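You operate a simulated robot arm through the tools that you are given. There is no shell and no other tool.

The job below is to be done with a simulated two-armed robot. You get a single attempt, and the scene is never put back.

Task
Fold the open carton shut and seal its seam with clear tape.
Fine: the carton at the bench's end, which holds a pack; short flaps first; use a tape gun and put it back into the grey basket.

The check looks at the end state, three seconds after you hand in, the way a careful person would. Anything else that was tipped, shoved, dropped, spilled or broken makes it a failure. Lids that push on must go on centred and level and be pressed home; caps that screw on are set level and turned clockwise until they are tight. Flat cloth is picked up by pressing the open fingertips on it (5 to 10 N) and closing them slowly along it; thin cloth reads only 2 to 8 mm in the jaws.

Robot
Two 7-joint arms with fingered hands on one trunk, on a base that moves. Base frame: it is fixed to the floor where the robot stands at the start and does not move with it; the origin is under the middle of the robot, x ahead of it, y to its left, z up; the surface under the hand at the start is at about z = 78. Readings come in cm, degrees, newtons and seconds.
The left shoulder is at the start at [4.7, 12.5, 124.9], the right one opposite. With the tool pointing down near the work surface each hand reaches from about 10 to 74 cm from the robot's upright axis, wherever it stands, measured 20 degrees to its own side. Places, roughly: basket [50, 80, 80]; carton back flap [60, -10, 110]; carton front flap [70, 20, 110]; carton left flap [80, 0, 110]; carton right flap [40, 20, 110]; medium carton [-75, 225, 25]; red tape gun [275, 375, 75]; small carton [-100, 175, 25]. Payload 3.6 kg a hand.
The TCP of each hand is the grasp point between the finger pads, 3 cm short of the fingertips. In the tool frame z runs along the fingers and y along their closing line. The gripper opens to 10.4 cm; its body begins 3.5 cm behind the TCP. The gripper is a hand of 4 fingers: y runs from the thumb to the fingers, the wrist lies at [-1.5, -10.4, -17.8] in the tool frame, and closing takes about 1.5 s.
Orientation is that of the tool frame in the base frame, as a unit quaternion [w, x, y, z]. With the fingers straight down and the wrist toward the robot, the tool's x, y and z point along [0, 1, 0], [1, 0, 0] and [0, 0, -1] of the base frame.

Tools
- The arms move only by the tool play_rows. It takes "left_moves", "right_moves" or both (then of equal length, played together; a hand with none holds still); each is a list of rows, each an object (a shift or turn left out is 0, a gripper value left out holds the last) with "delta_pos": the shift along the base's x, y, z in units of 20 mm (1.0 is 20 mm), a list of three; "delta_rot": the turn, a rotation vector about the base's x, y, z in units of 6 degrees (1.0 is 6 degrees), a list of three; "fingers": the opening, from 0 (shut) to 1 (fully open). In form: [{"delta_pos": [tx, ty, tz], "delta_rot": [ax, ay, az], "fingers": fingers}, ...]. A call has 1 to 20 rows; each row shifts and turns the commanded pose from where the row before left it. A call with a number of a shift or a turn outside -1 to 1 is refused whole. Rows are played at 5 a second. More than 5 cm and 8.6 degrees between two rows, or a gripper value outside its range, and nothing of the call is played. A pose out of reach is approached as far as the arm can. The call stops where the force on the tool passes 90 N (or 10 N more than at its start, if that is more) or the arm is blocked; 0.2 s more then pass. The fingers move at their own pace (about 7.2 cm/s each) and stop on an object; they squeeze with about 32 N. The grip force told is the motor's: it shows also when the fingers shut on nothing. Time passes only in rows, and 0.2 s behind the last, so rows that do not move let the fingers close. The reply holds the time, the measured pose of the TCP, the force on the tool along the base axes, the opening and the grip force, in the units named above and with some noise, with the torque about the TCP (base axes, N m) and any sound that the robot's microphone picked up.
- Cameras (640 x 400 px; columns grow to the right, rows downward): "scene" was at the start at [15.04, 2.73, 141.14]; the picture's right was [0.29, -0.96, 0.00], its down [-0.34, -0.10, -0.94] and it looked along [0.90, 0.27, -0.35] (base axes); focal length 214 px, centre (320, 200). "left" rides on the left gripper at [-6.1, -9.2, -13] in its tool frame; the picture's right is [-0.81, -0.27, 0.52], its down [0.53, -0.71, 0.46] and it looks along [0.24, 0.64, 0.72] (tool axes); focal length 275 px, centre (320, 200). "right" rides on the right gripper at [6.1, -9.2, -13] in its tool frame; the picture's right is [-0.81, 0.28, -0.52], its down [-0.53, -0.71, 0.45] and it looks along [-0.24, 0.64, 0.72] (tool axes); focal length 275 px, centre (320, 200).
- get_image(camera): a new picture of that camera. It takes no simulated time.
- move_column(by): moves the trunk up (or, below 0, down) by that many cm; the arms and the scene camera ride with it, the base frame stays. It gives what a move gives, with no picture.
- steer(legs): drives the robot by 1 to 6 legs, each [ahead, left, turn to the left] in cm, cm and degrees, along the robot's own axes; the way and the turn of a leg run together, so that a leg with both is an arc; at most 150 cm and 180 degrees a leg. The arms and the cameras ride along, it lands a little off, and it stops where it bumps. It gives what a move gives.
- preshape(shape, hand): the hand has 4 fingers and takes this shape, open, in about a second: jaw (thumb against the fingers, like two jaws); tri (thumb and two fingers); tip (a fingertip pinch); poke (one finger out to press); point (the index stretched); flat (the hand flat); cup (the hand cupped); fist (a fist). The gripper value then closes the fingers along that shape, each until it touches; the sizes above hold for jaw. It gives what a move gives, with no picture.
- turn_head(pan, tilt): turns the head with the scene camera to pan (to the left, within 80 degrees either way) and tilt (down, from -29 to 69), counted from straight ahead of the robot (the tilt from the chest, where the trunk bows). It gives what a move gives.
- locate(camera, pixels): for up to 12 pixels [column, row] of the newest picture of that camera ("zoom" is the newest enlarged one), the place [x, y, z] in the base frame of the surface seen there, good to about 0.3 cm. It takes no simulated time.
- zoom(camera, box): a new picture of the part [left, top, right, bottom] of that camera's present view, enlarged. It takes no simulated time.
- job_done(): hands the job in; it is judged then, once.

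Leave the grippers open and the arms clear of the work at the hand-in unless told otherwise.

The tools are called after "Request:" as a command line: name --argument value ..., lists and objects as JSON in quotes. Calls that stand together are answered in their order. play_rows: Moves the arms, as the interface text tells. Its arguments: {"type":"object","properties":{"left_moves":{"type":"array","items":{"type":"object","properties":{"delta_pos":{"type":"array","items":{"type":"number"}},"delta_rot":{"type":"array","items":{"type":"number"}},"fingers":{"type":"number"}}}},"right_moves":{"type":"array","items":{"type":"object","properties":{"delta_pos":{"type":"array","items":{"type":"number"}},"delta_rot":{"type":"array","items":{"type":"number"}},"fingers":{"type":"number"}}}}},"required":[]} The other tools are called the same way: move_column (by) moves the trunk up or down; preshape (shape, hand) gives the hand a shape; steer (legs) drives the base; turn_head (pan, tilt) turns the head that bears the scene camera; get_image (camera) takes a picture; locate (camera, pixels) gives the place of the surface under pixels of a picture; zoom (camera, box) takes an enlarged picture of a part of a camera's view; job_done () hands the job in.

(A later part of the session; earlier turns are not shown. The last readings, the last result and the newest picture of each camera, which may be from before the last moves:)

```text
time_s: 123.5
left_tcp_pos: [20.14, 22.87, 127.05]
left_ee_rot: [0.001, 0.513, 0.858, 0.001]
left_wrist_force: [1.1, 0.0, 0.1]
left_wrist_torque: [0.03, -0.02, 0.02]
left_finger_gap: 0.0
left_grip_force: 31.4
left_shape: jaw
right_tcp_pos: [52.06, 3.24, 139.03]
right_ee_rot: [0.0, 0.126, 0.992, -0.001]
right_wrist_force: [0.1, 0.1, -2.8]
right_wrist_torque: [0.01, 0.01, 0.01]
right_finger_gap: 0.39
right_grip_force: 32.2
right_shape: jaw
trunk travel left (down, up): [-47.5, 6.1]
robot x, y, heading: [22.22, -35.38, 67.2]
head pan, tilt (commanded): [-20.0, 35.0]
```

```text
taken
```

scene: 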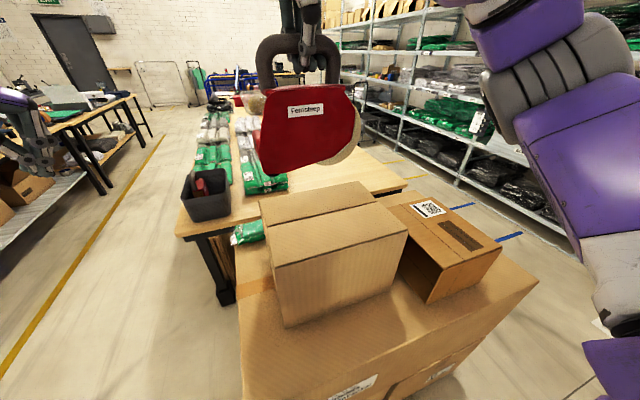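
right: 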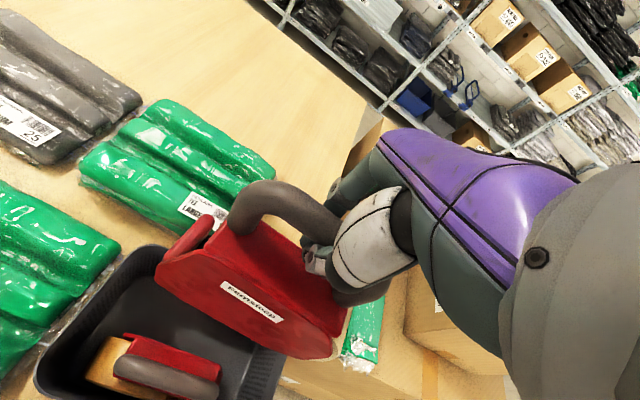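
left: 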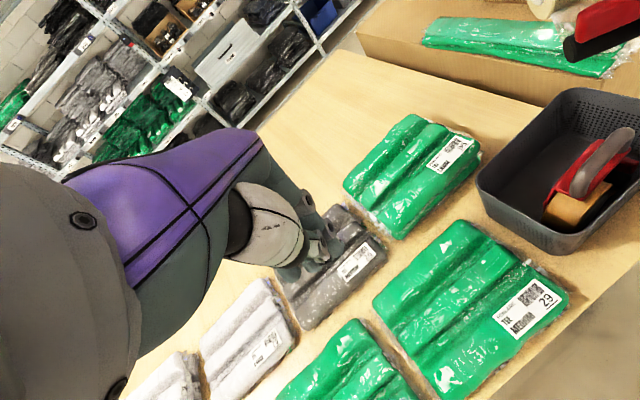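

I'm at (22.3,-35.3) heading 67. The carton is in front, still closed. I'll measure its seam and top again from here.

Request:
zoom --camera "scene" --box '[240, 160, 440, 340]'

Request:
locate --camera "zoom" --pixels '[[60, 87], [130, 155], [130, 120], [366, 53], [250, 100], [200, 105], [300, 75], [60, 105], [355, 70], [415, 130], [425, 150], [480, 250]]'

```text
2.22 times, centred on (340, 250) of scene
```

zoom: 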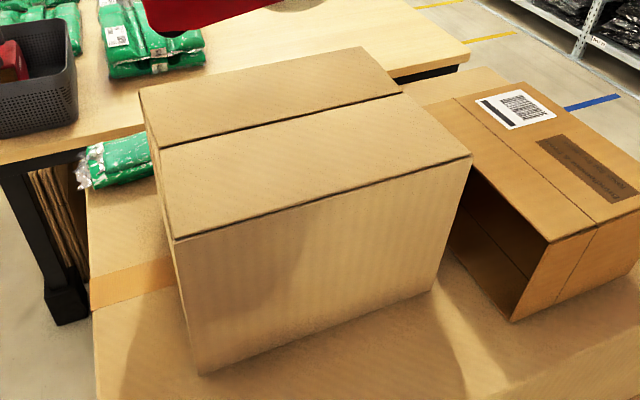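

```text
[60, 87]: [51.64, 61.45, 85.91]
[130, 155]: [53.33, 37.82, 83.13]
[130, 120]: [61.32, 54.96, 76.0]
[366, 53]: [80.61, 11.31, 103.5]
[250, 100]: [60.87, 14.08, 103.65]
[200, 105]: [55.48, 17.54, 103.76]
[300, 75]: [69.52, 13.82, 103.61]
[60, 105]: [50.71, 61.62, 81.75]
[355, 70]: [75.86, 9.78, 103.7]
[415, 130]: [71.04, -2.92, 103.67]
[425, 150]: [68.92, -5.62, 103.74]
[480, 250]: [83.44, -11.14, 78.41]
```

Now the seam line itself, from (158,147) to (404,93), the four top corners, and the neighbouring carton's nearest edge.

Request:
locate --camera "zoom" --pixels '[[160, 149], [220, 136], [300, 118], [402, 95], [143, 94], [175, 237], [468, 157], [361, 52], [548, 240], [470, 170], [440, 110], [515, 315]]'

```text
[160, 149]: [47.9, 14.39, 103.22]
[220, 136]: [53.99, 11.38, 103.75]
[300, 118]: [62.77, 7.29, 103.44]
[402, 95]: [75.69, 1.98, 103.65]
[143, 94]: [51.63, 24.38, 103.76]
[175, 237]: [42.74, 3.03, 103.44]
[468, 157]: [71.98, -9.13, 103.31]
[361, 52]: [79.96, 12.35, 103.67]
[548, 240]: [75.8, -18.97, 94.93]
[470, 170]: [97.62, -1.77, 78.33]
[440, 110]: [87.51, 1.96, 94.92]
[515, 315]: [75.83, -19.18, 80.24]
```

The seam runs from S(47.3,14.0) to E(76.1,1.9) at z≈103.6, at -22.8°. The neighbour's edge is about 10 cm beyond E. Now I re-measure the gun's orientation in the hand from the scene view.

Request:
zoom --camera "scene" --box '[240, 30, 380, 190]'

Request:
locate --camera "zoom" --pixels '[[200, 185], [205, 290], [225, 340], [300, 340], [370, 330], [420, 260], [415, 190], [300, 250], [250, 150], [400, 150], [410, 350], [450, 270]]'

```text
2.50 times, centred on (310, 110) of scene
```

zoom: 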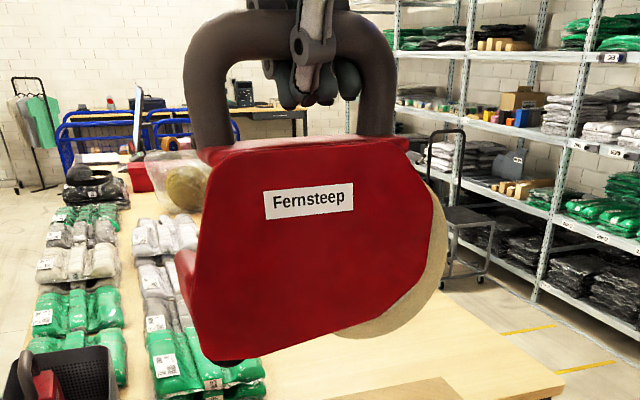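

```text
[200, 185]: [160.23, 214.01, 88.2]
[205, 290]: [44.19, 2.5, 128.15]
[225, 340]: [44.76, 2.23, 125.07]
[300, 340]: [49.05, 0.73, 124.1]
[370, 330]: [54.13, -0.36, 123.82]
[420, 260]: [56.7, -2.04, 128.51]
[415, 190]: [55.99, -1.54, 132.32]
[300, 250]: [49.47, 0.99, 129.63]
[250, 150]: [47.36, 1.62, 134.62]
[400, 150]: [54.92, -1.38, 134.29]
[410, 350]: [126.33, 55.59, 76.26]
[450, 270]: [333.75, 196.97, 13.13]
```

The gun's axis already lies within 2° of the seam direction. I'll pitch the nose down 20° so the black roller becomes the lowest part, and bring the roller to hover about 3 cm above the seam's left (near) end S. The TCP target is about (48,14.3,123.7).

Request:
play_rows --right_moves '[{"delta_rot": [-0.322, -0.768, 0], "fingers": 0}, {"delta_rot": [-0.322, -0.768, 0], "fingers": 0}, {"delta_rot": [-0.322, -0.768, 0], "fingers": 0}, {"delta_rot": [-0.322, -0.768, 0], "fingers": 0}, {"delta_pos": [-0.25, 0.69, -0.8], "fingers": 0}, {"delta_pos": [-0.25, 0.69, -0.8], "fingers": 0}, {"delta_pos": [-0.25, 0.69, -0.8], "fingers": 0}, {"delta_pos": [-0.25, 0.69, -0.8], "fingers": 0}, {"delta_pos": [-0.25, 0.69, -0.8], "fingers": 0}, {"delta_pos": [-0.25, 0.69, -0.8], "fingers": 0}, {"delta_pos": [-0.25, 0.69, -0.8], "fingers": 0}, {"delta_pos": [-0.25, 0.69, -0.8], "fingers": 0}]'

Request:
turn_head --pan -5 --tilt 32

Request:
get_image --camera "scene"

Request:
get_image --camera "right"

Request:
get_image --camera "left"

```text
time_s: 126.1
left_tcp_pos: [20.06, 22.92, 126.99]
left_ee_rot: [0.0, 0.513, 0.858, 0.0]
left_wrist_force: [-0.1, 0.7, -0.4]
left_wrist_torque: [0.04, 0.0, 0.02]
left_finger_gap: 0.0
left_grip_force: 31.8
left_shape: jaw
right_tcp_pos: [48.08, 14.25, 126.2]
right_ee_rot: [0.167, 0.124, 0.977, -0.048]
right_wrist_force: [0.0, 0.3, -4.2]
right_wrist_torque: [0.06, 0.14, 0.0]
right_finger_gap: 0.39
right_grip_force: 31.4
right_shape: jaw
trunk travel left (down, up): [-47.5, 6.1]
robot x, y, heading: [22.24, -35.27, 67.3]
head pan, tilt (commanded): [-20.0, 35.0]
```

```text
time_s: 126.9
left_tcp_pos: [20.2, 22.95, 127.21]
left_ee_rot: [0.001, 0.513, 0.859, 0.0]
left_wrist_force: [-0.1, 0.0, -0.2]
left_wrist_torque: [0.01, -0.02, 0.0]
left_finger_gap: 0.02
left_grip_force: 31.8
left_shape: jaw
right_tcp_pos: [48.19, 14.25, 126.18]
right_ee_rot: [0.167, 0.124, 0.977, -0.046]
right_wrist_force: [-0.6, -0.9, -3.3]
right_wrist_torque: [0.08, 0.1, 0.01]
right_finger_gap: 0.38
right_grip_force: 31.9
right_shape: jaw
trunk travel left (down, up): [-47.5, 6.1]
robot x, y, heading: [22.68, -35.42, 66.9]
head pan, tilt (commanded): [-5.0, 32.0]
```

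```text
taken
```

scene: 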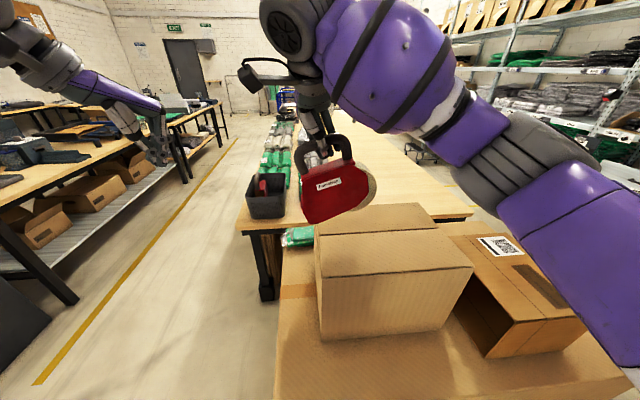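

```text
taken
```

right: 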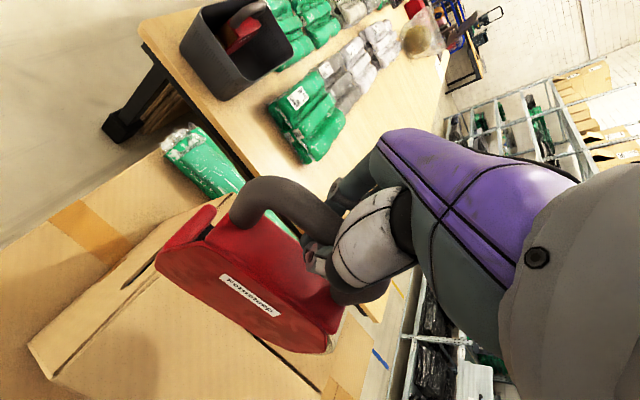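

```text
taken
```

left: 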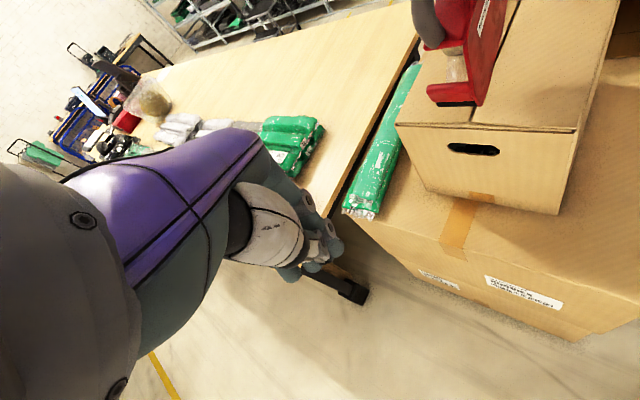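

The left wrist camera has a useful view of the gun's nose and the carton's near end. I'll enlarge it.

Request:
zoom --camera "left" --box '[390, 0, 600, 150]'

Request:
locate --camera "zoom" --pixels '[[125, 310], [185, 318], [245, 318], [120, 285], [200, 290], [260, 290], [190, 200], [250, 385], [275, 345], [560, 400], [185, 322], [300, 200]]'

```text
2.67 times, centred on (495, 75) of left
```

zoom: 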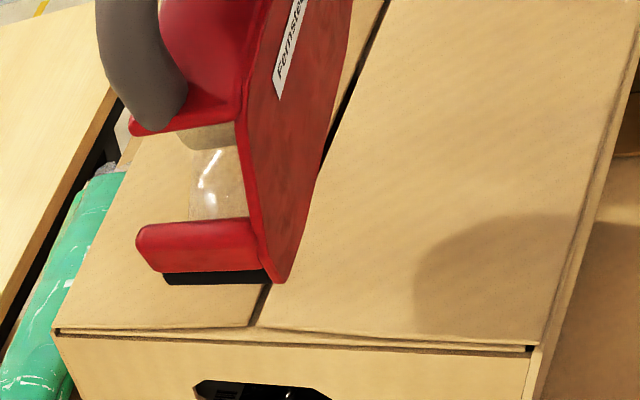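

```text
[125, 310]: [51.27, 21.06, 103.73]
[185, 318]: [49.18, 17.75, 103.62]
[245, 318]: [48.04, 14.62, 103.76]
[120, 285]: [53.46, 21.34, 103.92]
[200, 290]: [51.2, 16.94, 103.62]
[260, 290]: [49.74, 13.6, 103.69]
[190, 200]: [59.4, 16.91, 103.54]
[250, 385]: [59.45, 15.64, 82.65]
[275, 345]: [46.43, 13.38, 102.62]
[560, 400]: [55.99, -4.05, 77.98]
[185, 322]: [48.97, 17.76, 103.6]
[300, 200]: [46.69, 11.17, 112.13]
```

The roller is above the near end, and the seam lies at (258,322) in this view. I'll locate the black roller and the exact seam end.

Request:
locate --camera "zoom" --pixels '[[175, 278], [200, 279], [225, 279], [250, 277], [265, 278], [200, 245], [256, 322], [264, 300], [352, 90], [378, 20], [283, 280], [152, 240]]'

```text
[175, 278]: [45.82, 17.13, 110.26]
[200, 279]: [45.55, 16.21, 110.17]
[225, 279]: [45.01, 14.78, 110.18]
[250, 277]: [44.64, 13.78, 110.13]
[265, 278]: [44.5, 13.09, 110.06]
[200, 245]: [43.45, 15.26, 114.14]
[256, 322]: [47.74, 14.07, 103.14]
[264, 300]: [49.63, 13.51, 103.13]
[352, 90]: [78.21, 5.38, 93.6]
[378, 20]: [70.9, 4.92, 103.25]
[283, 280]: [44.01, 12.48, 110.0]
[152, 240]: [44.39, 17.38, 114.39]
```

The roller's centre is within 0.2 cm of the seam line, its bottom about 5 cm above the flaps, and its axis about 1.3 cm before the edge. I shift 0.8 cm along the seam and descend 4.2 cm.

Request:
play_rows --right_moves '[{"delta_pos": [0.33, -0.25, -0.6], "fingers": 0}, {"delta_pos": [0, 0, -0.6], "fingers": 0}, {"delta_pos": [0, 0, -0.5], "fingers": 0}, {"delta_pos": [0, 0, -0.4], "fingers": 0}]'

Request:
zoom --camera "left" --box '[390, 0, 600, 150]'

```text
time_s: 127.9
left_tcp_pos: [20.2, 22.85, 127.19]
left_ee_rot: [0.0, 0.513, 0.858, 0.0]
left_wrist_force: [-0.6, 0.4, 0.0]
left_wrist_torque: [-0.03, 0.0, 0.03]
left_finger_gap: 0.0
left_grip_force: 32.4
left_shape: jaw
right_tcp_pos: [48.58, 13.53, 122.02]
right_ee_rot: [0.168, 0.124, 0.977, -0.047]
right_wrist_force: [0.2, -0.3, -3.8]
right_wrist_torque: [0.06, 0.1, 0.0]
right_finger_gap: 0.39
right_grip_force: 31.6
right_shape: jaw
trunk travel left (down, up): [-47.5, 6.1]
robot x, y, heading: [22.33, -34.82, 67.3]
head pan, tilt (commanded): [-5.0, 32.0]
```

```text
2.67 times, centred on (495, 75) of left
```

zoom: 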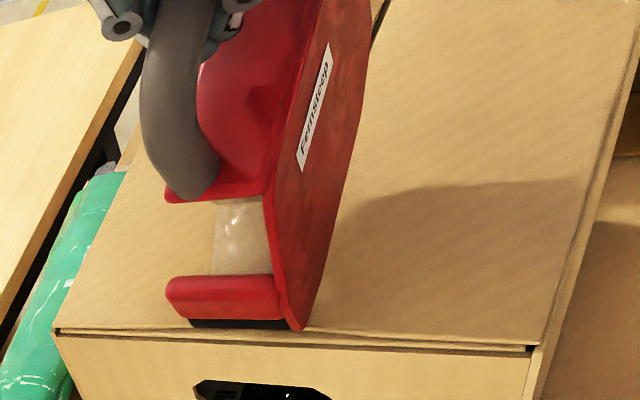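

The roller is just above the near edge now. I measure it again.

Request:
locate --camera "zoom" --pixels '[[200, 324], [225, 325], [250, 324], [275, 324], [295, 320], [185, 290], [270, 300], [256, 335], [230, 338]]'

```text
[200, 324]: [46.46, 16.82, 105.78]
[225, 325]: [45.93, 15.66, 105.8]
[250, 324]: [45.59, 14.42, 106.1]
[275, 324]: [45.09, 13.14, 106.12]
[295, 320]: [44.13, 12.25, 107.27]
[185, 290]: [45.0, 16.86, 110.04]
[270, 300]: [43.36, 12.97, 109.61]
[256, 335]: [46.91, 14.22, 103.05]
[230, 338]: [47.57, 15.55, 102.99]
```

The roller is aligned with the seam within about 0.2 cm and sits about 1 cm above the surface. I descend in small steps.

Request:
play_rows --right_moves '[{"delta_pos": [0, 0, -0.2], "fingers": 0}, {"delta_pos": [0, 0, -0.15], "fingers": 0}]'

Request:
play_rows --right_moves '[{"delta_pos": [0, 0, -0.12], "fingers": 0}]'

Request:
zoom --camera "left" --box '[390, 0, 600, 150]'

```text
time_s: 128.5
left_tcp_pos: [20.21, 22.89, 127.07]
left_ee_rot: [0.0, 0.513, 0.858, 0.001]
left_wrist_force: [1.0, -0.2, 1.4]
left_wrist_torque: [-0.01, 0.0, -0.01]
left_finger_gap: 0.01
left_grip_force: 32.5
left_shape: jaw
right_tcp_pos: [48.54, 13.7, 121.35]
right_ee_rot: [0.167, 0.124, 0.977, -0.047]
right_wrist_force: [-0.1, 1.4, -2.6]
right_wrist_torque: [0.03, 0.1, 0.0]
right_finger_gap: 0.38
right_grip_force: 31.8
right_shape: jaw
trunk travel left (down, up): [-47.5, 6.1]
robot x, y, heading: [22.13, -35.37, 67.1]
head pan, tilt (commanded): [-5.0, 32.0]
```

```text
time_s: 128.9
left_tcp_pos: [20.27, 22.86, 126.96]
left_ee_rot: [0.0, 0.513, 0.859, 0.002]
left_wrist_force: [-0.7, -0.2, 0.2]
left_wrist_torque: [-0.03, 0.02, 0.0]
left_finger_gap: 0.01
left_grip_force: 31.6
left_shape: jaw
right_tcp_pos: [48.72, 13.74, 121.08]
right_ee_rot: [0.168, 0.124, 0.977, -0.047]
right_wrist_force: [-0.4, 0.3, -2.5]
right_wrist_torque: [0.03, 0.13, 0.0]
right_finger_gap: 0.38
right_grip_force: 31.8
right_shape: jaw
trunk travel left (down, up): [-47.5, 6.1]
robot x, y, heading: [22.34, -35.15, 67.0]
head pan, tilt (commanded): [-5.0, 32.0]
```

```text
2.67 times, centred on (495, 75) of left
```

zoom: 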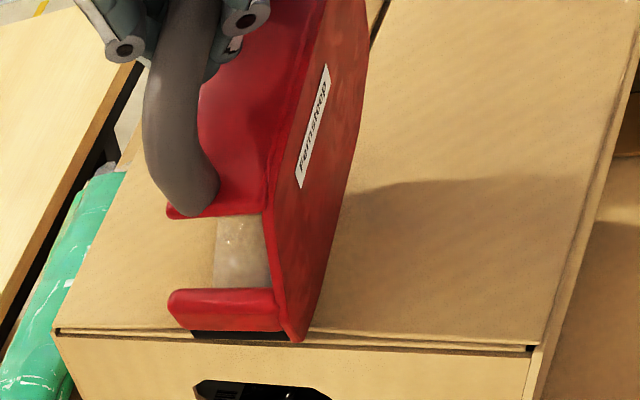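

Still nearly no contact force. I continue lowering in small steps.

Request:
play_rows --right_moves '[{"delta_pos": [0, 0, -0.12], "fingers": 0}]'

Request:
play_rows --right_moves '[{"delta_pos": [0, 0, -0.12], "fingers": 0}]'

Request:
zoom --camera "left" --box '[390, 0, 600, 150]'

```text
time_s: 129.3
left_tcp_pos: [20.14, 22.75, 127.16]
left_ee_rot: [0.0, 0.513, 0.858, 0.001]
left_wrist_force: [0.0, 0.2, 0.4]
left_wrist_torque: [-0.02, 0.02, 0.0]
left_finger_gap: 0.0
left_grip_force: 32.3
left_shape: jaw
right_tcp_pos: [48.78, 13.65, 120.96]
right_ee_rot: [0.167, 0.125, 0.977, -0.045]
right_wrist_force: [0.1, -1.7, 3.5]
right_wrist_torque: [0.02, 0.03, -0.02]
right_finger_gap: 0.4
right_grip_force: 32.0
right_shape: jaw
trunk travel left (down, up): [-47.5, 6.1]
robot x, y, heading: [22.47, -35.58, 67.4]
head pan, tilt (commanded): [-5.0, 32.0]
```

```text
time_s: 129.7
left_tcp_pos: [20.18, 22.86, 126.99]
left_ee_rot: [0.0, 0.513, 0.858, 0.0]
left_wrist_force: [-0.2, 0.2, 0.1]
left_wrist_torque: [0.02, 0.0, -0.01]
left_finger_gap: 0.0
left_grip_force: 32.1
left_shape: jaw
right_tcp_pos: [48.85, 13.78, 120.45]
right_ee_rot: [0.166, 0.123, 0.977, -0.048]
right_wrist_force: [0.0, 0.1, -2.9]
right_wrist_torque: [0.06, 0.09, 0.0]
right_finger_gap: 0.39
right_grip_force: 31.7
right_shape: jaw
trunk travel left (down, up): [-47.5, 6.1]
robot x, y, heading: [22.49, -35.1, 67.4]
head pan, tilt (commanded): [-5.0, 32.0]
```

```text
2.67 times, centred on (495, 75) of left
```

zoom: 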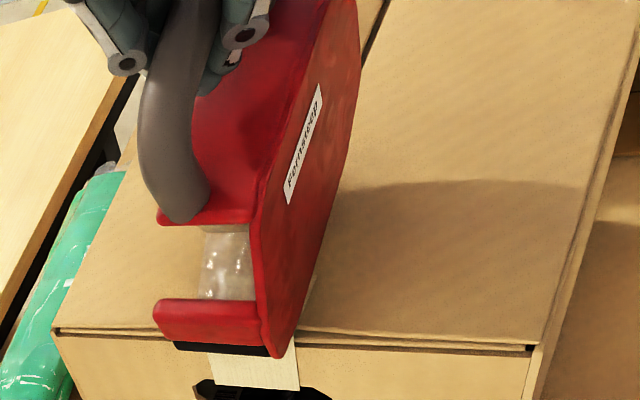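

A strip of clear tape has stuck to the near end face under the roller (the pale tab at (255,370)). So the tape has started, centred on the seam. I keep light pressure and begin pulling rightward along the seam, first 3 cm, then check.

Request:
play_rows --right_moves '[{"delta_pos": [0.46, -0.193, -0.05], "fingers": 0}, {"delta_pos": [0.46, -0.193, -0.05], "fingers": 0}, {"delta_pos": [0.46, -0.193, 0], "fingers": 0}]'

Request:
zoom --camera "left" --box '[390, 0, 600, 150]'

Request:
zoom --camera "scene" --box '[240, 120, 500, 350]'

```text
time_s: 130.5
left_tcp_pos: [20.37, 22.8, 127.02]
left_ee_rot: [0.0, 0.513, 0.859, 0.001]
left_wrist_force: [-0.1, -0.3, 0.6]
left_wrist_torque: [-0.01, 0.01, -0.02]
left_finger_gap: 0.01
left_grip_force: 31.8
left_shape: jaw
right_tcp_pos: [51.52, 12.5, 120.56]
right_ee_rot: [0.167, 0.124, 0.977, -0.047]
right_wrist_force: [1.0, 0.0, -2.5]
right_wrist_torque: [0.06, 0.14, -0.02]
right_finger_gap: 0.37
right_grip_force: 31.6
right_shape: jaw
trunk travel left (down, up): [-47.5, 6.1]
robot x, y, heading: [22.84, -35.05, 67.3]
head pan, tilt (commanded): [-5.0, 32.0]
```

```text
2.67 times, centred on (495, 75) of left
```

zoom: 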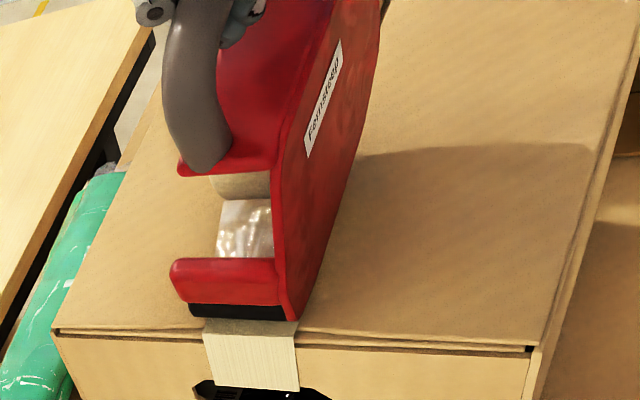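

```text
1.74 times, centred on (370, 235) of scene
```

zoom: 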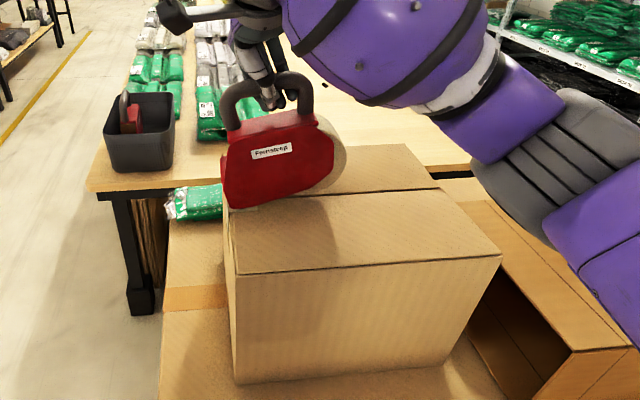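

Tape is being laid over the edge and onto the top. I keep going along the seam, 8 cm more with a touch more pressure, and check.

Request:
play_rows --right_moves '[{"delta_pos": [0.5, -0.21, -0.06], "fingers": 0}, {"delta_pos": [0.5, -0.21, -0.04], "fingers": 0}, {"delta_pos": [0.5, -0.21, 0], "fingers": 0}, {"delta_pos": [0.5, -0.21, 0], "fingers": 0}, {"delta_pos": [0.5, -0.21, 0], "fingers": 0}, {"delta_pos": [0.5, -0.21, 0], "fingers": 0}, {"delta_pos": [0.5, -0.21, 0], "fingers": 0}]'

Request:
zoom --camera "left" --box '[390, 0, 600, 150]'

Request:
zoom --camera "scene" --box '[240, 120, 500, 350]'

```text
time_s: 132.1
left_tcp_pos: [20.33, 22.75, 127.06]
left_ee_rot: [0.0, 0.513, 0.859, 0.001]
left_wrist_force: [-0.4, -0.1, 0.1]
left_wrist_torque: [0.05, 0.01, 0.02]
left_finger_gap: 0.0
left_grip_force: 31.7
left_shape: jaw
right_tcp_pos: [58.42, 9.49, 120.18]
right_ee_rot: [0.167, 0.123, 0.977, -0.048]
right_wrist_force: [0.3, -0.1, -3.3]
right_wrist_torque: [0.06, 0.15, 0.02]
right_finger_gap: 0.37
right_grip_force: 32.4
right_shape: jaw
trunk travel left (down, up): [-47.5, 6.1]
robot x, y, heading: [22.42, -35.21, 67.2]
head pan, tilt (commanded): [-5.0, 32.0]
```

```text
2.67 times, centred on (495, 75) of left
```

zoom: 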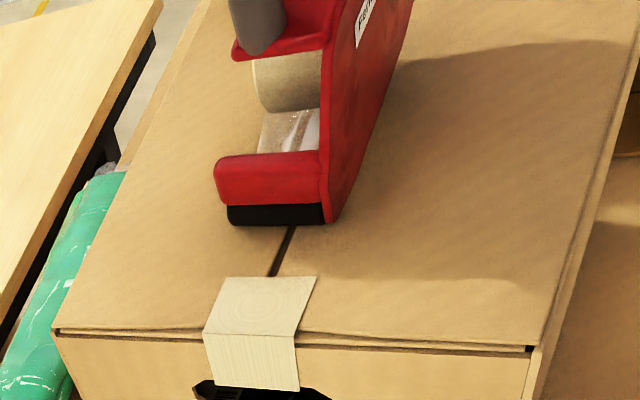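

```text
1.74 times, centred on (370, 235) of scene
```

zoom: 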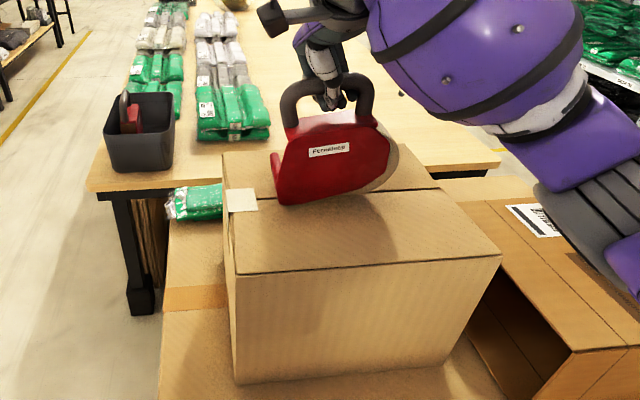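

The tape was laid for about 4–5 cm on top, then the roller lost contact (there's bare seam between (265,278) and the roller). I need firmer, steady contact. First I'll check the flap height near the roller.

Request:
zoom --camera "left" --box '[390, 0, 600, 150]'

Request:
locate --camera "zoom" --pixels '[[240, 250], [320, 250], [215, 300], [310, 290], [280, 215], [240, 215], [310, 212], [260, 285], [262, 320], [400, 150], [180, 150], [255, 380]]'

```text
2.67 times, centred on (495, 75) of left
```

zoom: 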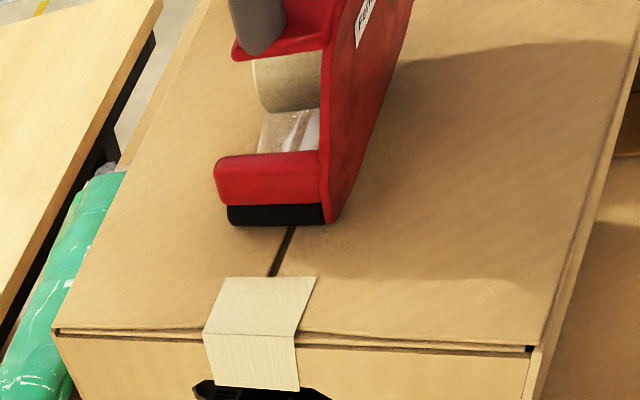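

```text
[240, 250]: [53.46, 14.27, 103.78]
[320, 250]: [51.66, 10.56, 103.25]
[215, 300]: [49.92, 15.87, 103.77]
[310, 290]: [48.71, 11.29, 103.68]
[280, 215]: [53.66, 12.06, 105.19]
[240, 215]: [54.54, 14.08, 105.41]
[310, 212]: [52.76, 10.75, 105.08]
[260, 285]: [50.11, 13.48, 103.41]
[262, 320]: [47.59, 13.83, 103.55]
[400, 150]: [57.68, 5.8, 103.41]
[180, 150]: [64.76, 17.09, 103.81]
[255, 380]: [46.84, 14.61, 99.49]
```

The roller seems to hover about 0.6 cm above the flaps here. I lower in small steps until I feel contact.

Request:
play_rows --right_moves '[{"delta_pos": [0, 0, -0.15], "fingers": 0}]'

Request:
play_rows --right_moves '[{"delta_pos": [0, 0, -0.15], "fingers": 0}]'

Request:
zoom --camera "left" --box '[390, 0, 600, 150]'

```text
time_s: 132.5
left_tcp_pos: [20.14, 22.73, 127.07]
left_ee_rot: [0.0, 0.512, 0.859, 0.0]
left_wrist_force: [0.6, 0.0, 0.3]
left_wrist_torque: [0.0, 0.0, 0.01]
left_finger_gap: 0.01
left_grip_force: 31.9
left_shape: jaw
right_tcp_pos: [58.45, 9.65, 119.86]
right_ee_rot: [0.168, 0.124, 0.977, -0.047]
right_wrist_force: [0.6, 0.0, -0.1]
right_wrist_torque: [0.02, 0.06, 0.01]
right_finger_gap: 0.34
right_grip_force: 31.8
right_shape: jaw
trunk travel left (down, up): [-47.5, 6.1]
robot x, y, heading: [22.19, -35.04, 67.0]
head pan, tilt (commanded): [-5.0, 32.0]
```

```text
time_s: 132.9
left_tcp_pos: [20.16, 22.84, 126.97]
left_ee_rot: [0.0, 0.513, 0.858, 0.0]
left_wrist_force: [-0.7, -0.6, -0.4]
left_wrist_torque: [0.0, -0.05, 0.0]
left_finger_gap: 0.01
left_grip_force: 31.1
left_shape: jaw
right_tcp_pos: [58.44, 9.66, 119.46]
right_ee_rot: [0.167, 0.123, 0.977, -0.048]
right_wrist_force: [0.0, -0.1, -2.7]
right_wrist_torque: [0.05, 0.08, -0.01]
right_finger_gap: 0.33
right_grip_force: 31.6
right_shape: jaw
trunk travel left (down, up): [-47.5, 6.1]
robot x, y, heading: [22.29, -35.49, 67.5]
head pan, tilt (commanded): [-5.0, 32.0]
```

```text
2.67 times, centred on (495, 75) of left
```

zoom: 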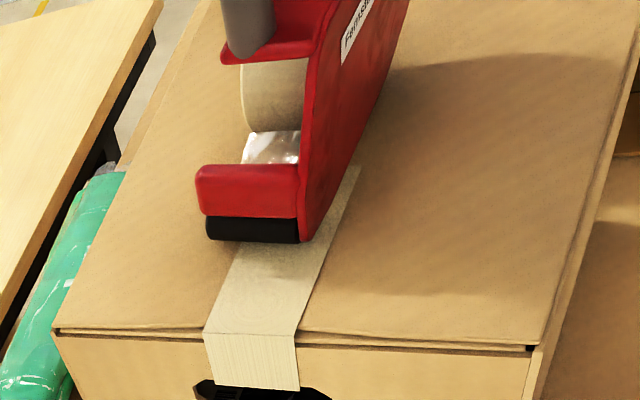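

Contact now: the tape has become continuous from the edge up to beneath the gun, and the gun settled a little flatter in the grip. I'll locate the tape's present end and the roller.

Request:
locate --camera "zoom" --pixels '[[355, 172], [340, 200], [300, 320], [210, 325], [250, 230], [215, 230], [290, 232], [250, 260], [225, 275]]'

Request:
get_image --camera "scene"

Request:
zoom --camera "scene" --box '[300, 140, 460, 260]'

```text
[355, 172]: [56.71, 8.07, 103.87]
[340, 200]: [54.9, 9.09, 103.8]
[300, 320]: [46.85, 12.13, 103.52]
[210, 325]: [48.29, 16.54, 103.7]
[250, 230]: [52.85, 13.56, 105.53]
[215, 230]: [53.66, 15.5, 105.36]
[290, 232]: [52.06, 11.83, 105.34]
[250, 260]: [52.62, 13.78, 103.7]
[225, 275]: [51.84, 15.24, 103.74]
```

```text
taken
```

scene: 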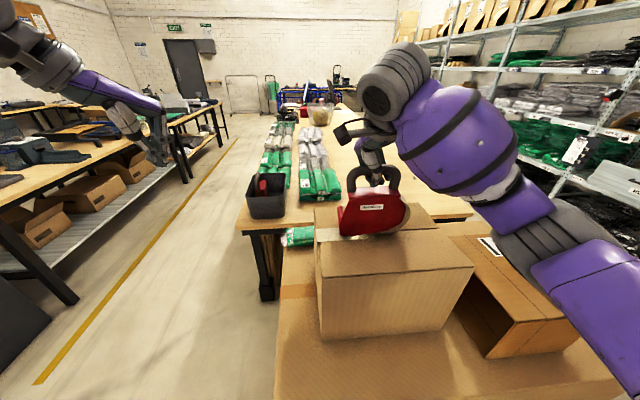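

```text
3.33 times, centred on (380, 200) of scene
```

zoom: 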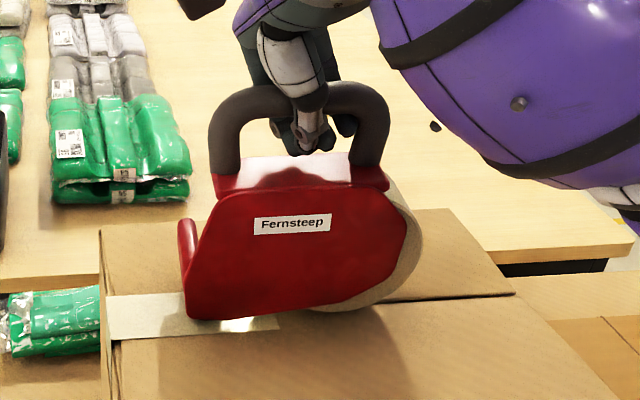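

The gun now lies flat on the top with roller and roll touching, and tape is laid to u≈11 cm, spanning the seam (about v -1.9 to +2.6). To keep the roller loaded while pulling, I turn the hand 6° further nose-down and then pull 6 cm more along the seam.

Request:
play_rows --right_moves '[{"delta_rot": [-0.387, -0.922, 0], "fingers": 0}, {"delta_pos": [0.46, -0.193, 0], "fingers": 0}, {"delta_pos": [0.46, -0.193, 0], "fingers": 0}, {"delta_pos": [0.46, -0.193, 0], "fingers": 0}, {"delta_pos": [0.46, -0.193, 0], "fingers": 0}, {"delta_pos": [0.46, -0.193, 0], "fingers": 0}]'

Request:
zoom --camera "left" --box '[390, 0, 600, 150]'

Request:
zoom --camera "scene" --box '[300, 140, 500, 290]'

```text
time_s: 134.3
left_tcp_pos: [20.13, 22.93, 127.09]
left_ee_rot: [0.0, 0.513, 0.859, 0.001]
left_wrist_force: [0.1, 0.2, -1.0]
left_wrist_torque: [0.02, 0.0, 0.02]
left_finger_gap: 0.02
left_grip_force: 32.0
left_shape: jaw
right_tcp_pos: [63.26, 7.56, 119.67]
right_ee_rot: [0.217, 0.123, 0.966, -0.061]
right_wrist_force: [0.7, 0.9, -3.3]
right_wrist_torque: [0.03, 0.09, 0.02]
right_finger_gap: 0.32
right_grip_force: 32.0
right_shape: jaw
trunk travel left (down, up): [-47.5, 6.1]
robot x, y, heading: [22.33, -35.2, 67.4]
head pan, tilt (commanded): [-5.0, 32.0]
```

```text
2.67 times, centred on (495, 75) of left
```

zoom: 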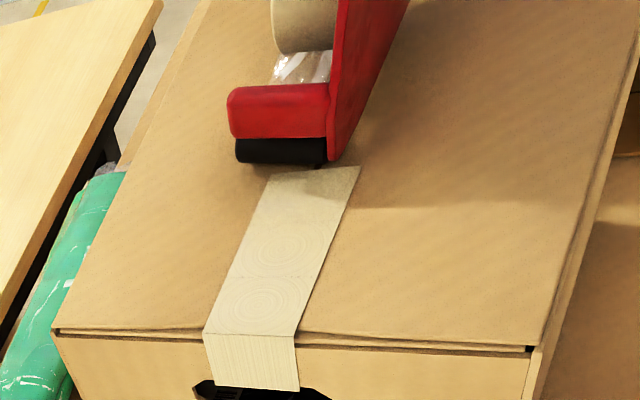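

```text
2.67 times, centred on (400, 215) of scene
```

zoom: 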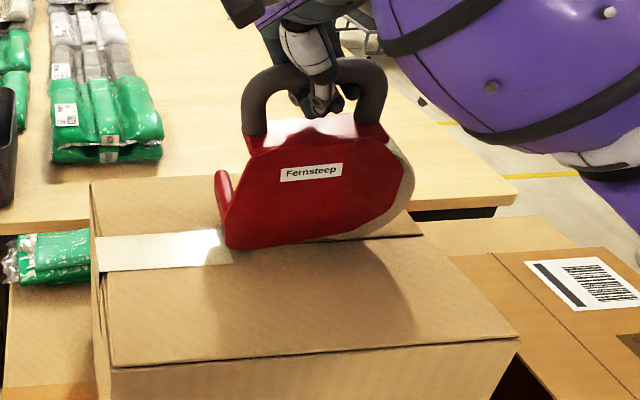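

The strip is straight and centred; the roller is now just past its end and slightly lifted. I press down again lightly, then continue with a small downward bias.

Request:
play_rows --right_moves '[{"delta_pos": [0, 0, -0.15], "fingers": 0}, {"delta_pos": [0.23, -0.097, -0.1], "fingers": 0}]'

Request:
play_rows --right_moves '[{"delta_pos": [0.46, -0.193, -0.05], "fingers": 0}, {"delta_pos": [0.46, -0.193, 0], "fingers": 0}]'

Request:
zoom --camera "left" --box '[390, 0, 600, 150]'

Request:
zoom --camera "scene" --box '[300, 140, 500, 290]'

```text
time_s: 134.9
left_tcp_pos: [20.34, 22.84, 126.97]
left_ee_rot: [0.0, 0.513, 0.858, 0.0]
left_wrist_force: [0.5, 0.1, -0.1]
left_wrist_torque: [0.0, -0.05, 0.01]
left_finger_gap: 0.01
left_grip_force: 32.1
left_shape: jaw
right_tcp_pos: [63.58, 7.21, 119.12]
right_ee_rot: [0.217, 0.123, 0.966, -0.061]
right_wrist_force: [-0.7, 0.1, -2.8]
right_wrist_torque: [0.03, 0.1, 0.0]
right_finger_gap: 0.34
right_grip_force: 31.6
right_shape: jaw
trunk travel left (down, up): [-47.5, 6.1]
robot x, y, heading: [22.02, -35.09, 67.3]
head pan, tilt (commanded): [-5.0, 32.0]
```

```text
time_s: 135.5
left_tcp_pos: [20.37, 22.8, 127.06]
left_ee_rot: [0.001, 0.513, 0.858, 0.0]
left_wrist_force: [-0.5, 0.1, 0.5]
left_wrist_torque: [-0.02, 0.02, -0.01]
left_finger_gap: 0.0
left_grip_force: 32.3
left_shape: jaw
right_tcp_pos: [65.5, 6.66, 119.0]
right_ee_rot: [0.217, 0.123, 0.967, -0.061]
right_wrist_force: [0.2, -0.1, -2.3]
right_wrist_torque: [0.03, 0.07, -0.02]
right_finger_gap: 0.31
right_grip_force: 32.1
right_shape: jaw
trunk travel left (down, up): [-47.5, 6.1]
robot x, y, heading: [22.41, -35.49, 67.5]
head pan, tilt (commanded): [-5.0, 32.0]
```

```text
2.67 times, centred on (495, 75) of left
```

zoom: 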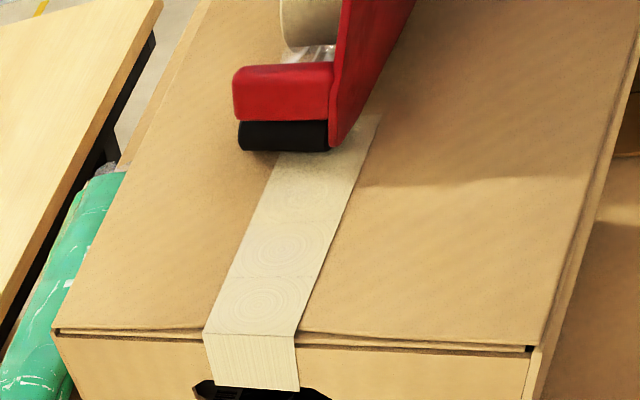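

```text
2.67 times, centred on (400, 215) of scene
```

zoom: 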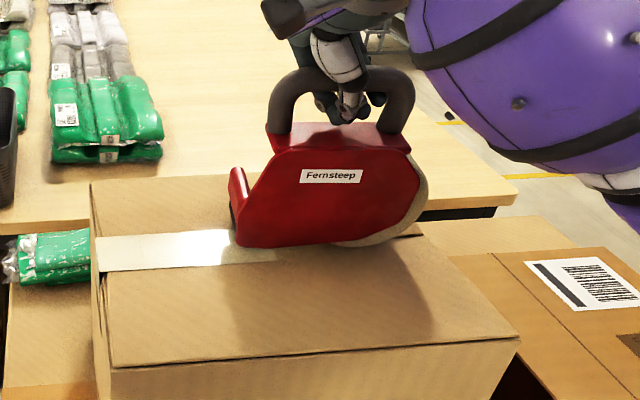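

The strip has grown to about u≈14.5 cm. The gun is flat and in contact, so I carry on at this height for 6 cm.

Request:
play_rows --right_moves '[{"delta_pos": [0.46, -0.193, 0], "fingers": 0}, {"delta_pos": [0.46, -0.193, 0], "fingers": 0}, {"delta_pos": [0.46, -0.193, 0], "fingers": 0}, {"delta_pos": [0.46, -0.193, 0], "fingers": 0}, {"delta_pos": [0.46, -0.193, 0], "fingers": 0}, {"delta_pos": [0.46, -0.193, 0], "fingers": 0}]'

Request:
zoom --camera "left" --box '[390, 0, 600, 150]'

Request:
zoom --camera "scene" --box '[300, 140, 500, 290]'

```text
time_s: 136.9
left_tcp_pos: [20.27, 22.9, 127.05]
left_ee_rot: [0.0, 0.513, 0.858, 0.001]
left_wrist_force: [0.0, 0.6, 0.9]
left_wrist_torque: [-0.02, -0.03, 0.02]
left_finger_gap: 0.01
left_grip_force: 32.5
left_shape: jaw
right_tcp_pos: [70.75, 4.42, 118.94]
right_ee_rot: [0.217, 0.122, 0.967, -0.061]
right_wrist_force: [-1.0, -0.3, -3.4]
right_wrist_torque: [0.04, 0.05, -0.03]
right_finger_gap: 0.29
right_grip_force: 31.7
right_shape: jaw
trunk travel left (down, up): [-47.5, 6.1]
robot x, y, heading: [22.4, -34.89, 67.5]
head pan, tilt (commanded): [-5.0, 32.0]
```

```text
2.67 times, centred on (495, 75) of left
```

zoom: 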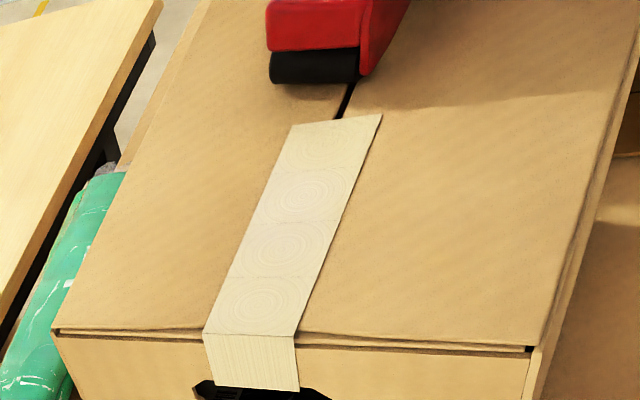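

```text
2.67 times, centred on (400, 215) of scene
```

zoom: 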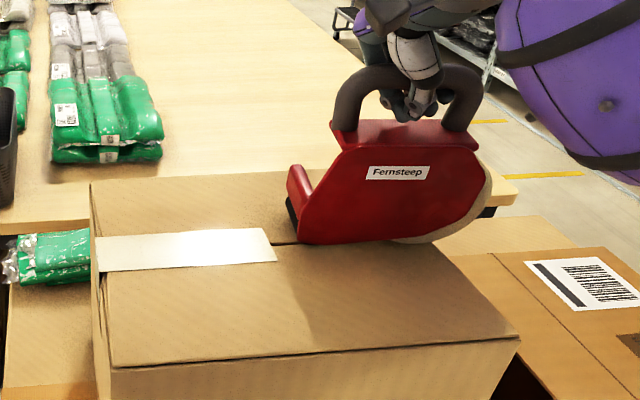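

The strip ends at about u≈14.5 while the roller has lifted again: the gun pivots nose-up in my pinch. I'll turn the hand another 15° nose-down (raising slightly meanwhile) and then press so the roller leads the contact.

Request:
play_rows --right_moves '[{"delta_rot": [-0.322, -0.768, 0], "delta_pos": [0, 0, 0.15], "fingers": 0}, {"delta_rot": [-0.322, -0.768, 0], "delta_pos": [0, 0, 0.15], "fingers": 0}, {"delta_rot": [-0.322, -0.768, 0], "delta_pos": [0, 0, 0.15], "fingers": 0}]'

Request:
zoom --camera "left" --box '[390, 0, 600, 150]'

Request:
zoom --camera "scene" --box '[300, 140, 500, 290]'

```text
time_s: 137.7
left_tcp_pos: [20.18, 22.85, 127.11]
left_ee_rot: [0.0, 0.512, 0.859, 0.001]
left_wrist_force: [-0.6, 0.5, 0.4]
left_wrist_torque: [-0.02, 0.01, -0.02]
left_finger_gap: 0.01
left_grip_force: 32.3
left_shape: jaw
right_tcp_pos: [70.87, 4.52, 120.09]
right_ee_rot: [0.338, 0.118, 0.929, -0.094]
right_wrist_force: [-0.1, 0.2, -4.0]
right_wrist_torque: [0.08, 0.11, 0.01]
right_finger_gap: 0.33
right_grip_force: 32.3
right_shape: jaw
trunk travel left (down, up): [-47.5, 6.1]
robot x, y, heading: [22.29, -35.3, 67.1]
head pan, tilt (commanded): [-5.0, 32.0]
```

```text
2.67 times, centred on (495, 75) of left
```

zoom: 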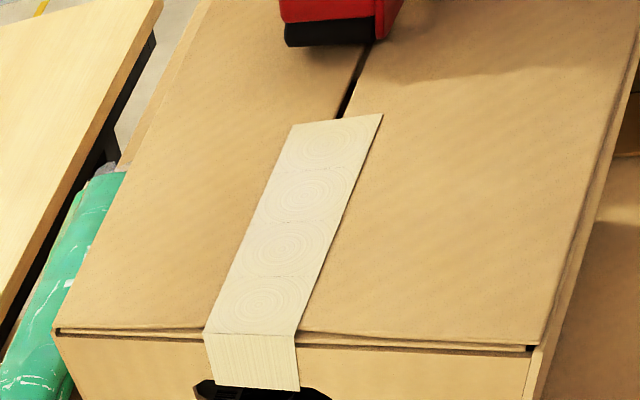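

```text
2.67 times, centred on (400, 215) of scene
```

zoom: 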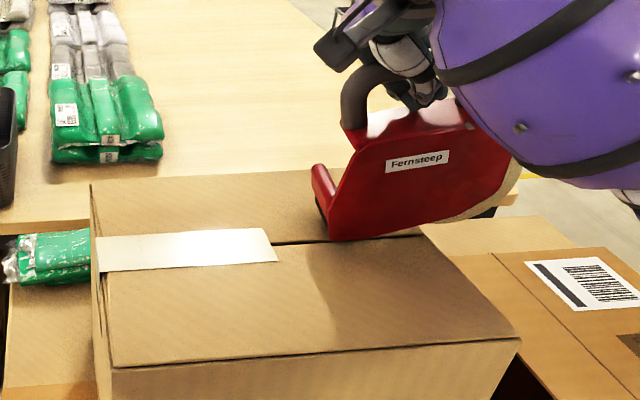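

The nose is down again. I'll locate the roller relative to the seam before pressing.

Request:
zoom --camera "left" --box '[430, 0, 600, 110]'

Request:
locate --camera "zoom" --pixels '[[210, 45], [270, 45], [330, 45], [345, 80], [300, 130], [200, 160], [340, 150], [280, 190], [370, 90], [250, 90]]'

```text
3.64 times, centred on (515, 55) of left
```

zoom: 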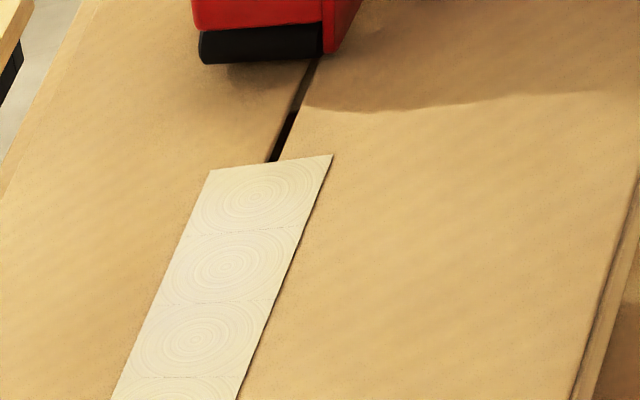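

```text
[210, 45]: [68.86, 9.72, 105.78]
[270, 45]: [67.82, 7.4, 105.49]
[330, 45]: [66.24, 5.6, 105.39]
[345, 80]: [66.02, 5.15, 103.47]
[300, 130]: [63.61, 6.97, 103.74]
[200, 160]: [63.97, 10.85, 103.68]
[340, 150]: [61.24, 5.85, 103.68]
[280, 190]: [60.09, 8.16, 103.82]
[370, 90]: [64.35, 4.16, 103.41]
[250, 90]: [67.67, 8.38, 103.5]
```

The roller centre is about 2 cm off the seam toward the front and turned about 9°. I must correct that before laying more tape. I'll measure the plate to see whether the gun is tilted sideways or turned.

Request:
zoom --camera "scene" --box '[360, 150, 480, 240]'

Request:
locate --camera "zoom" --pixels '[[230, 220], [180, 280], [200, 330], [300, 310], [400, 280], [460, 200], [400, 150], [300, 170], [210, 180], [290, 240], [380, 220], [470, 260]]'

```text
4.44 times, centred on (420, 195) of scene
```

zoom: 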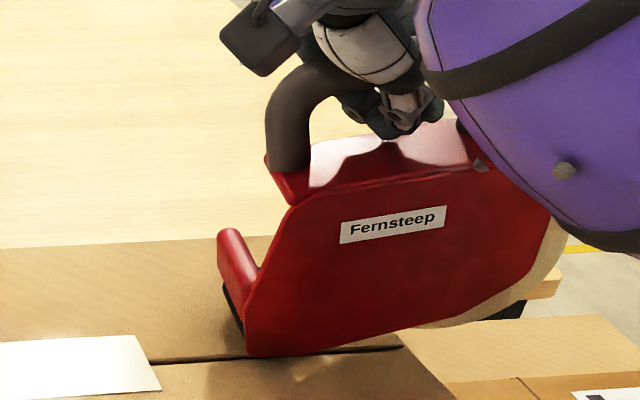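

```text
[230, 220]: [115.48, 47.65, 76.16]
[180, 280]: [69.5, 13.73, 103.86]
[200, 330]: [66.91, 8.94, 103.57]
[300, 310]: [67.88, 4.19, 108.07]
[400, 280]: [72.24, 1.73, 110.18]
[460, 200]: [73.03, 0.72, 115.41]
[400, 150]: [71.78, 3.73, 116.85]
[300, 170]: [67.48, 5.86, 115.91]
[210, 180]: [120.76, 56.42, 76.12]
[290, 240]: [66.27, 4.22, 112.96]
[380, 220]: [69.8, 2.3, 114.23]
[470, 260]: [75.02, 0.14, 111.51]
```

The gun is tilted sideways about 7° (bottom toward the front) and turned about 3°. I raise it slightly and correct both with the hand.

Request:
play_rows --right_moves '[{"delta_pos": [0, 0, 0.25], "delta_rot": [-0.54, 0.225, 0.26], "fingers": 0}, {"delta_pos": [0, 0, 0], "delta_rot": [-0.54, 0.225, 0.26], "fingers": 0}, {"fingers": 0}]'

Request:
zoom --camera "scene" --box '[360, 150, 480, 240]'

Request:
locate --camera "zoom" --pixels '[[300, 310], [400, 280], [460, 200], [290, 240], [380, 220], [470, 260], [350, 250], [270, 330]]'

Request:
zoom --camera "left" --box '[430, 0, 600, 110]'

```text
time_s: 138.5
left_tcp_pos: [20.18, 22.77, 127.2]
left_ee_rot: [0.001, 0.513, 0.858, 0.001]
left_wrist_force: [0.4, 0.1, -0.5]
left_wrist_torque: [-0.02, 0.05, 0.01]
left_finger_gap: 0.0
left_grip_force: 32.6
left_shape: jaw
right_tcp_pos: [70.95, 4.27, 120.42]
right_ee_rot: [0.325, 0.07, 0.933, -0.14]
right_wrist_force: [-0.4, 0.4, -3.0]
right_wrist_torque: [0.03, 0.11, 0.01]
right_finger_gap: 0.3
right_grip_force: 32.1
right_shape: jaw
trunk travel left (down, up): [-47.5, 6.1]
robot x, y, heading: [22.29, -34.99, 67.1]
head pan, tilt (commanded): [-5.0, 32.0]
```

```text
4.44 times, centred on (420, 195) of scene
```

zoom: 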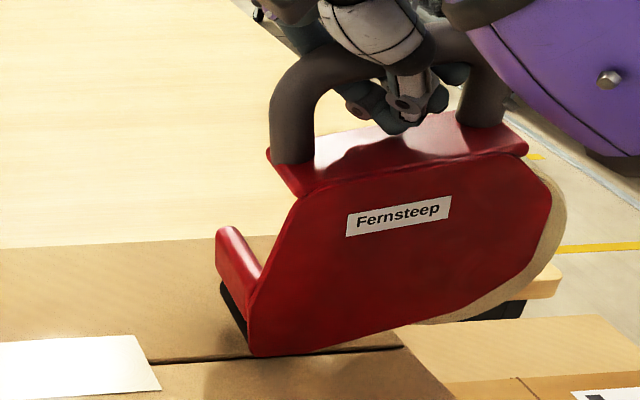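

```text
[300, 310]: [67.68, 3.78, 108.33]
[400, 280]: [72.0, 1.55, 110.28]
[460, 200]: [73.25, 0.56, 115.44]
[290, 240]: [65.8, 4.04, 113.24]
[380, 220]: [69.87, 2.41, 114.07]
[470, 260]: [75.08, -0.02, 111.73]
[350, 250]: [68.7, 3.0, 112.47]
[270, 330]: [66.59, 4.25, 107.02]
```

```text
3.64 times, centred on (515, 55) of left
```

zoom: 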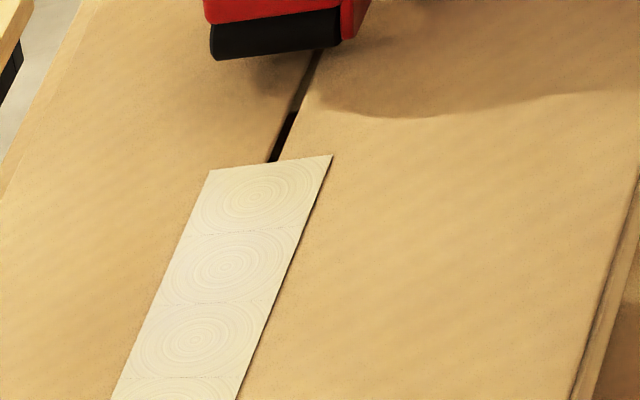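

Partly corrected. I'll locate the roller in the left view again.

Request:
locate --camera "zoom" --pixels '[[216, 42], [240, 42], [280, 40], [320, 34], [338, 32], [300, 110], [310, 85], [275, 165], [210, 172], [331, 156], [355, 30]]'

```text
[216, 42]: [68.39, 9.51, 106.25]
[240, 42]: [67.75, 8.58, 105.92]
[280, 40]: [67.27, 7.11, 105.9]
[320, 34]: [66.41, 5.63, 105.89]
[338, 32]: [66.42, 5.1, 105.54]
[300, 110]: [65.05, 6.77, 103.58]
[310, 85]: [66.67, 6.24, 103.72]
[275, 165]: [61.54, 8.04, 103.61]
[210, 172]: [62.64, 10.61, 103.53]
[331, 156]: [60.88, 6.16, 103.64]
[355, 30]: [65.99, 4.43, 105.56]
```

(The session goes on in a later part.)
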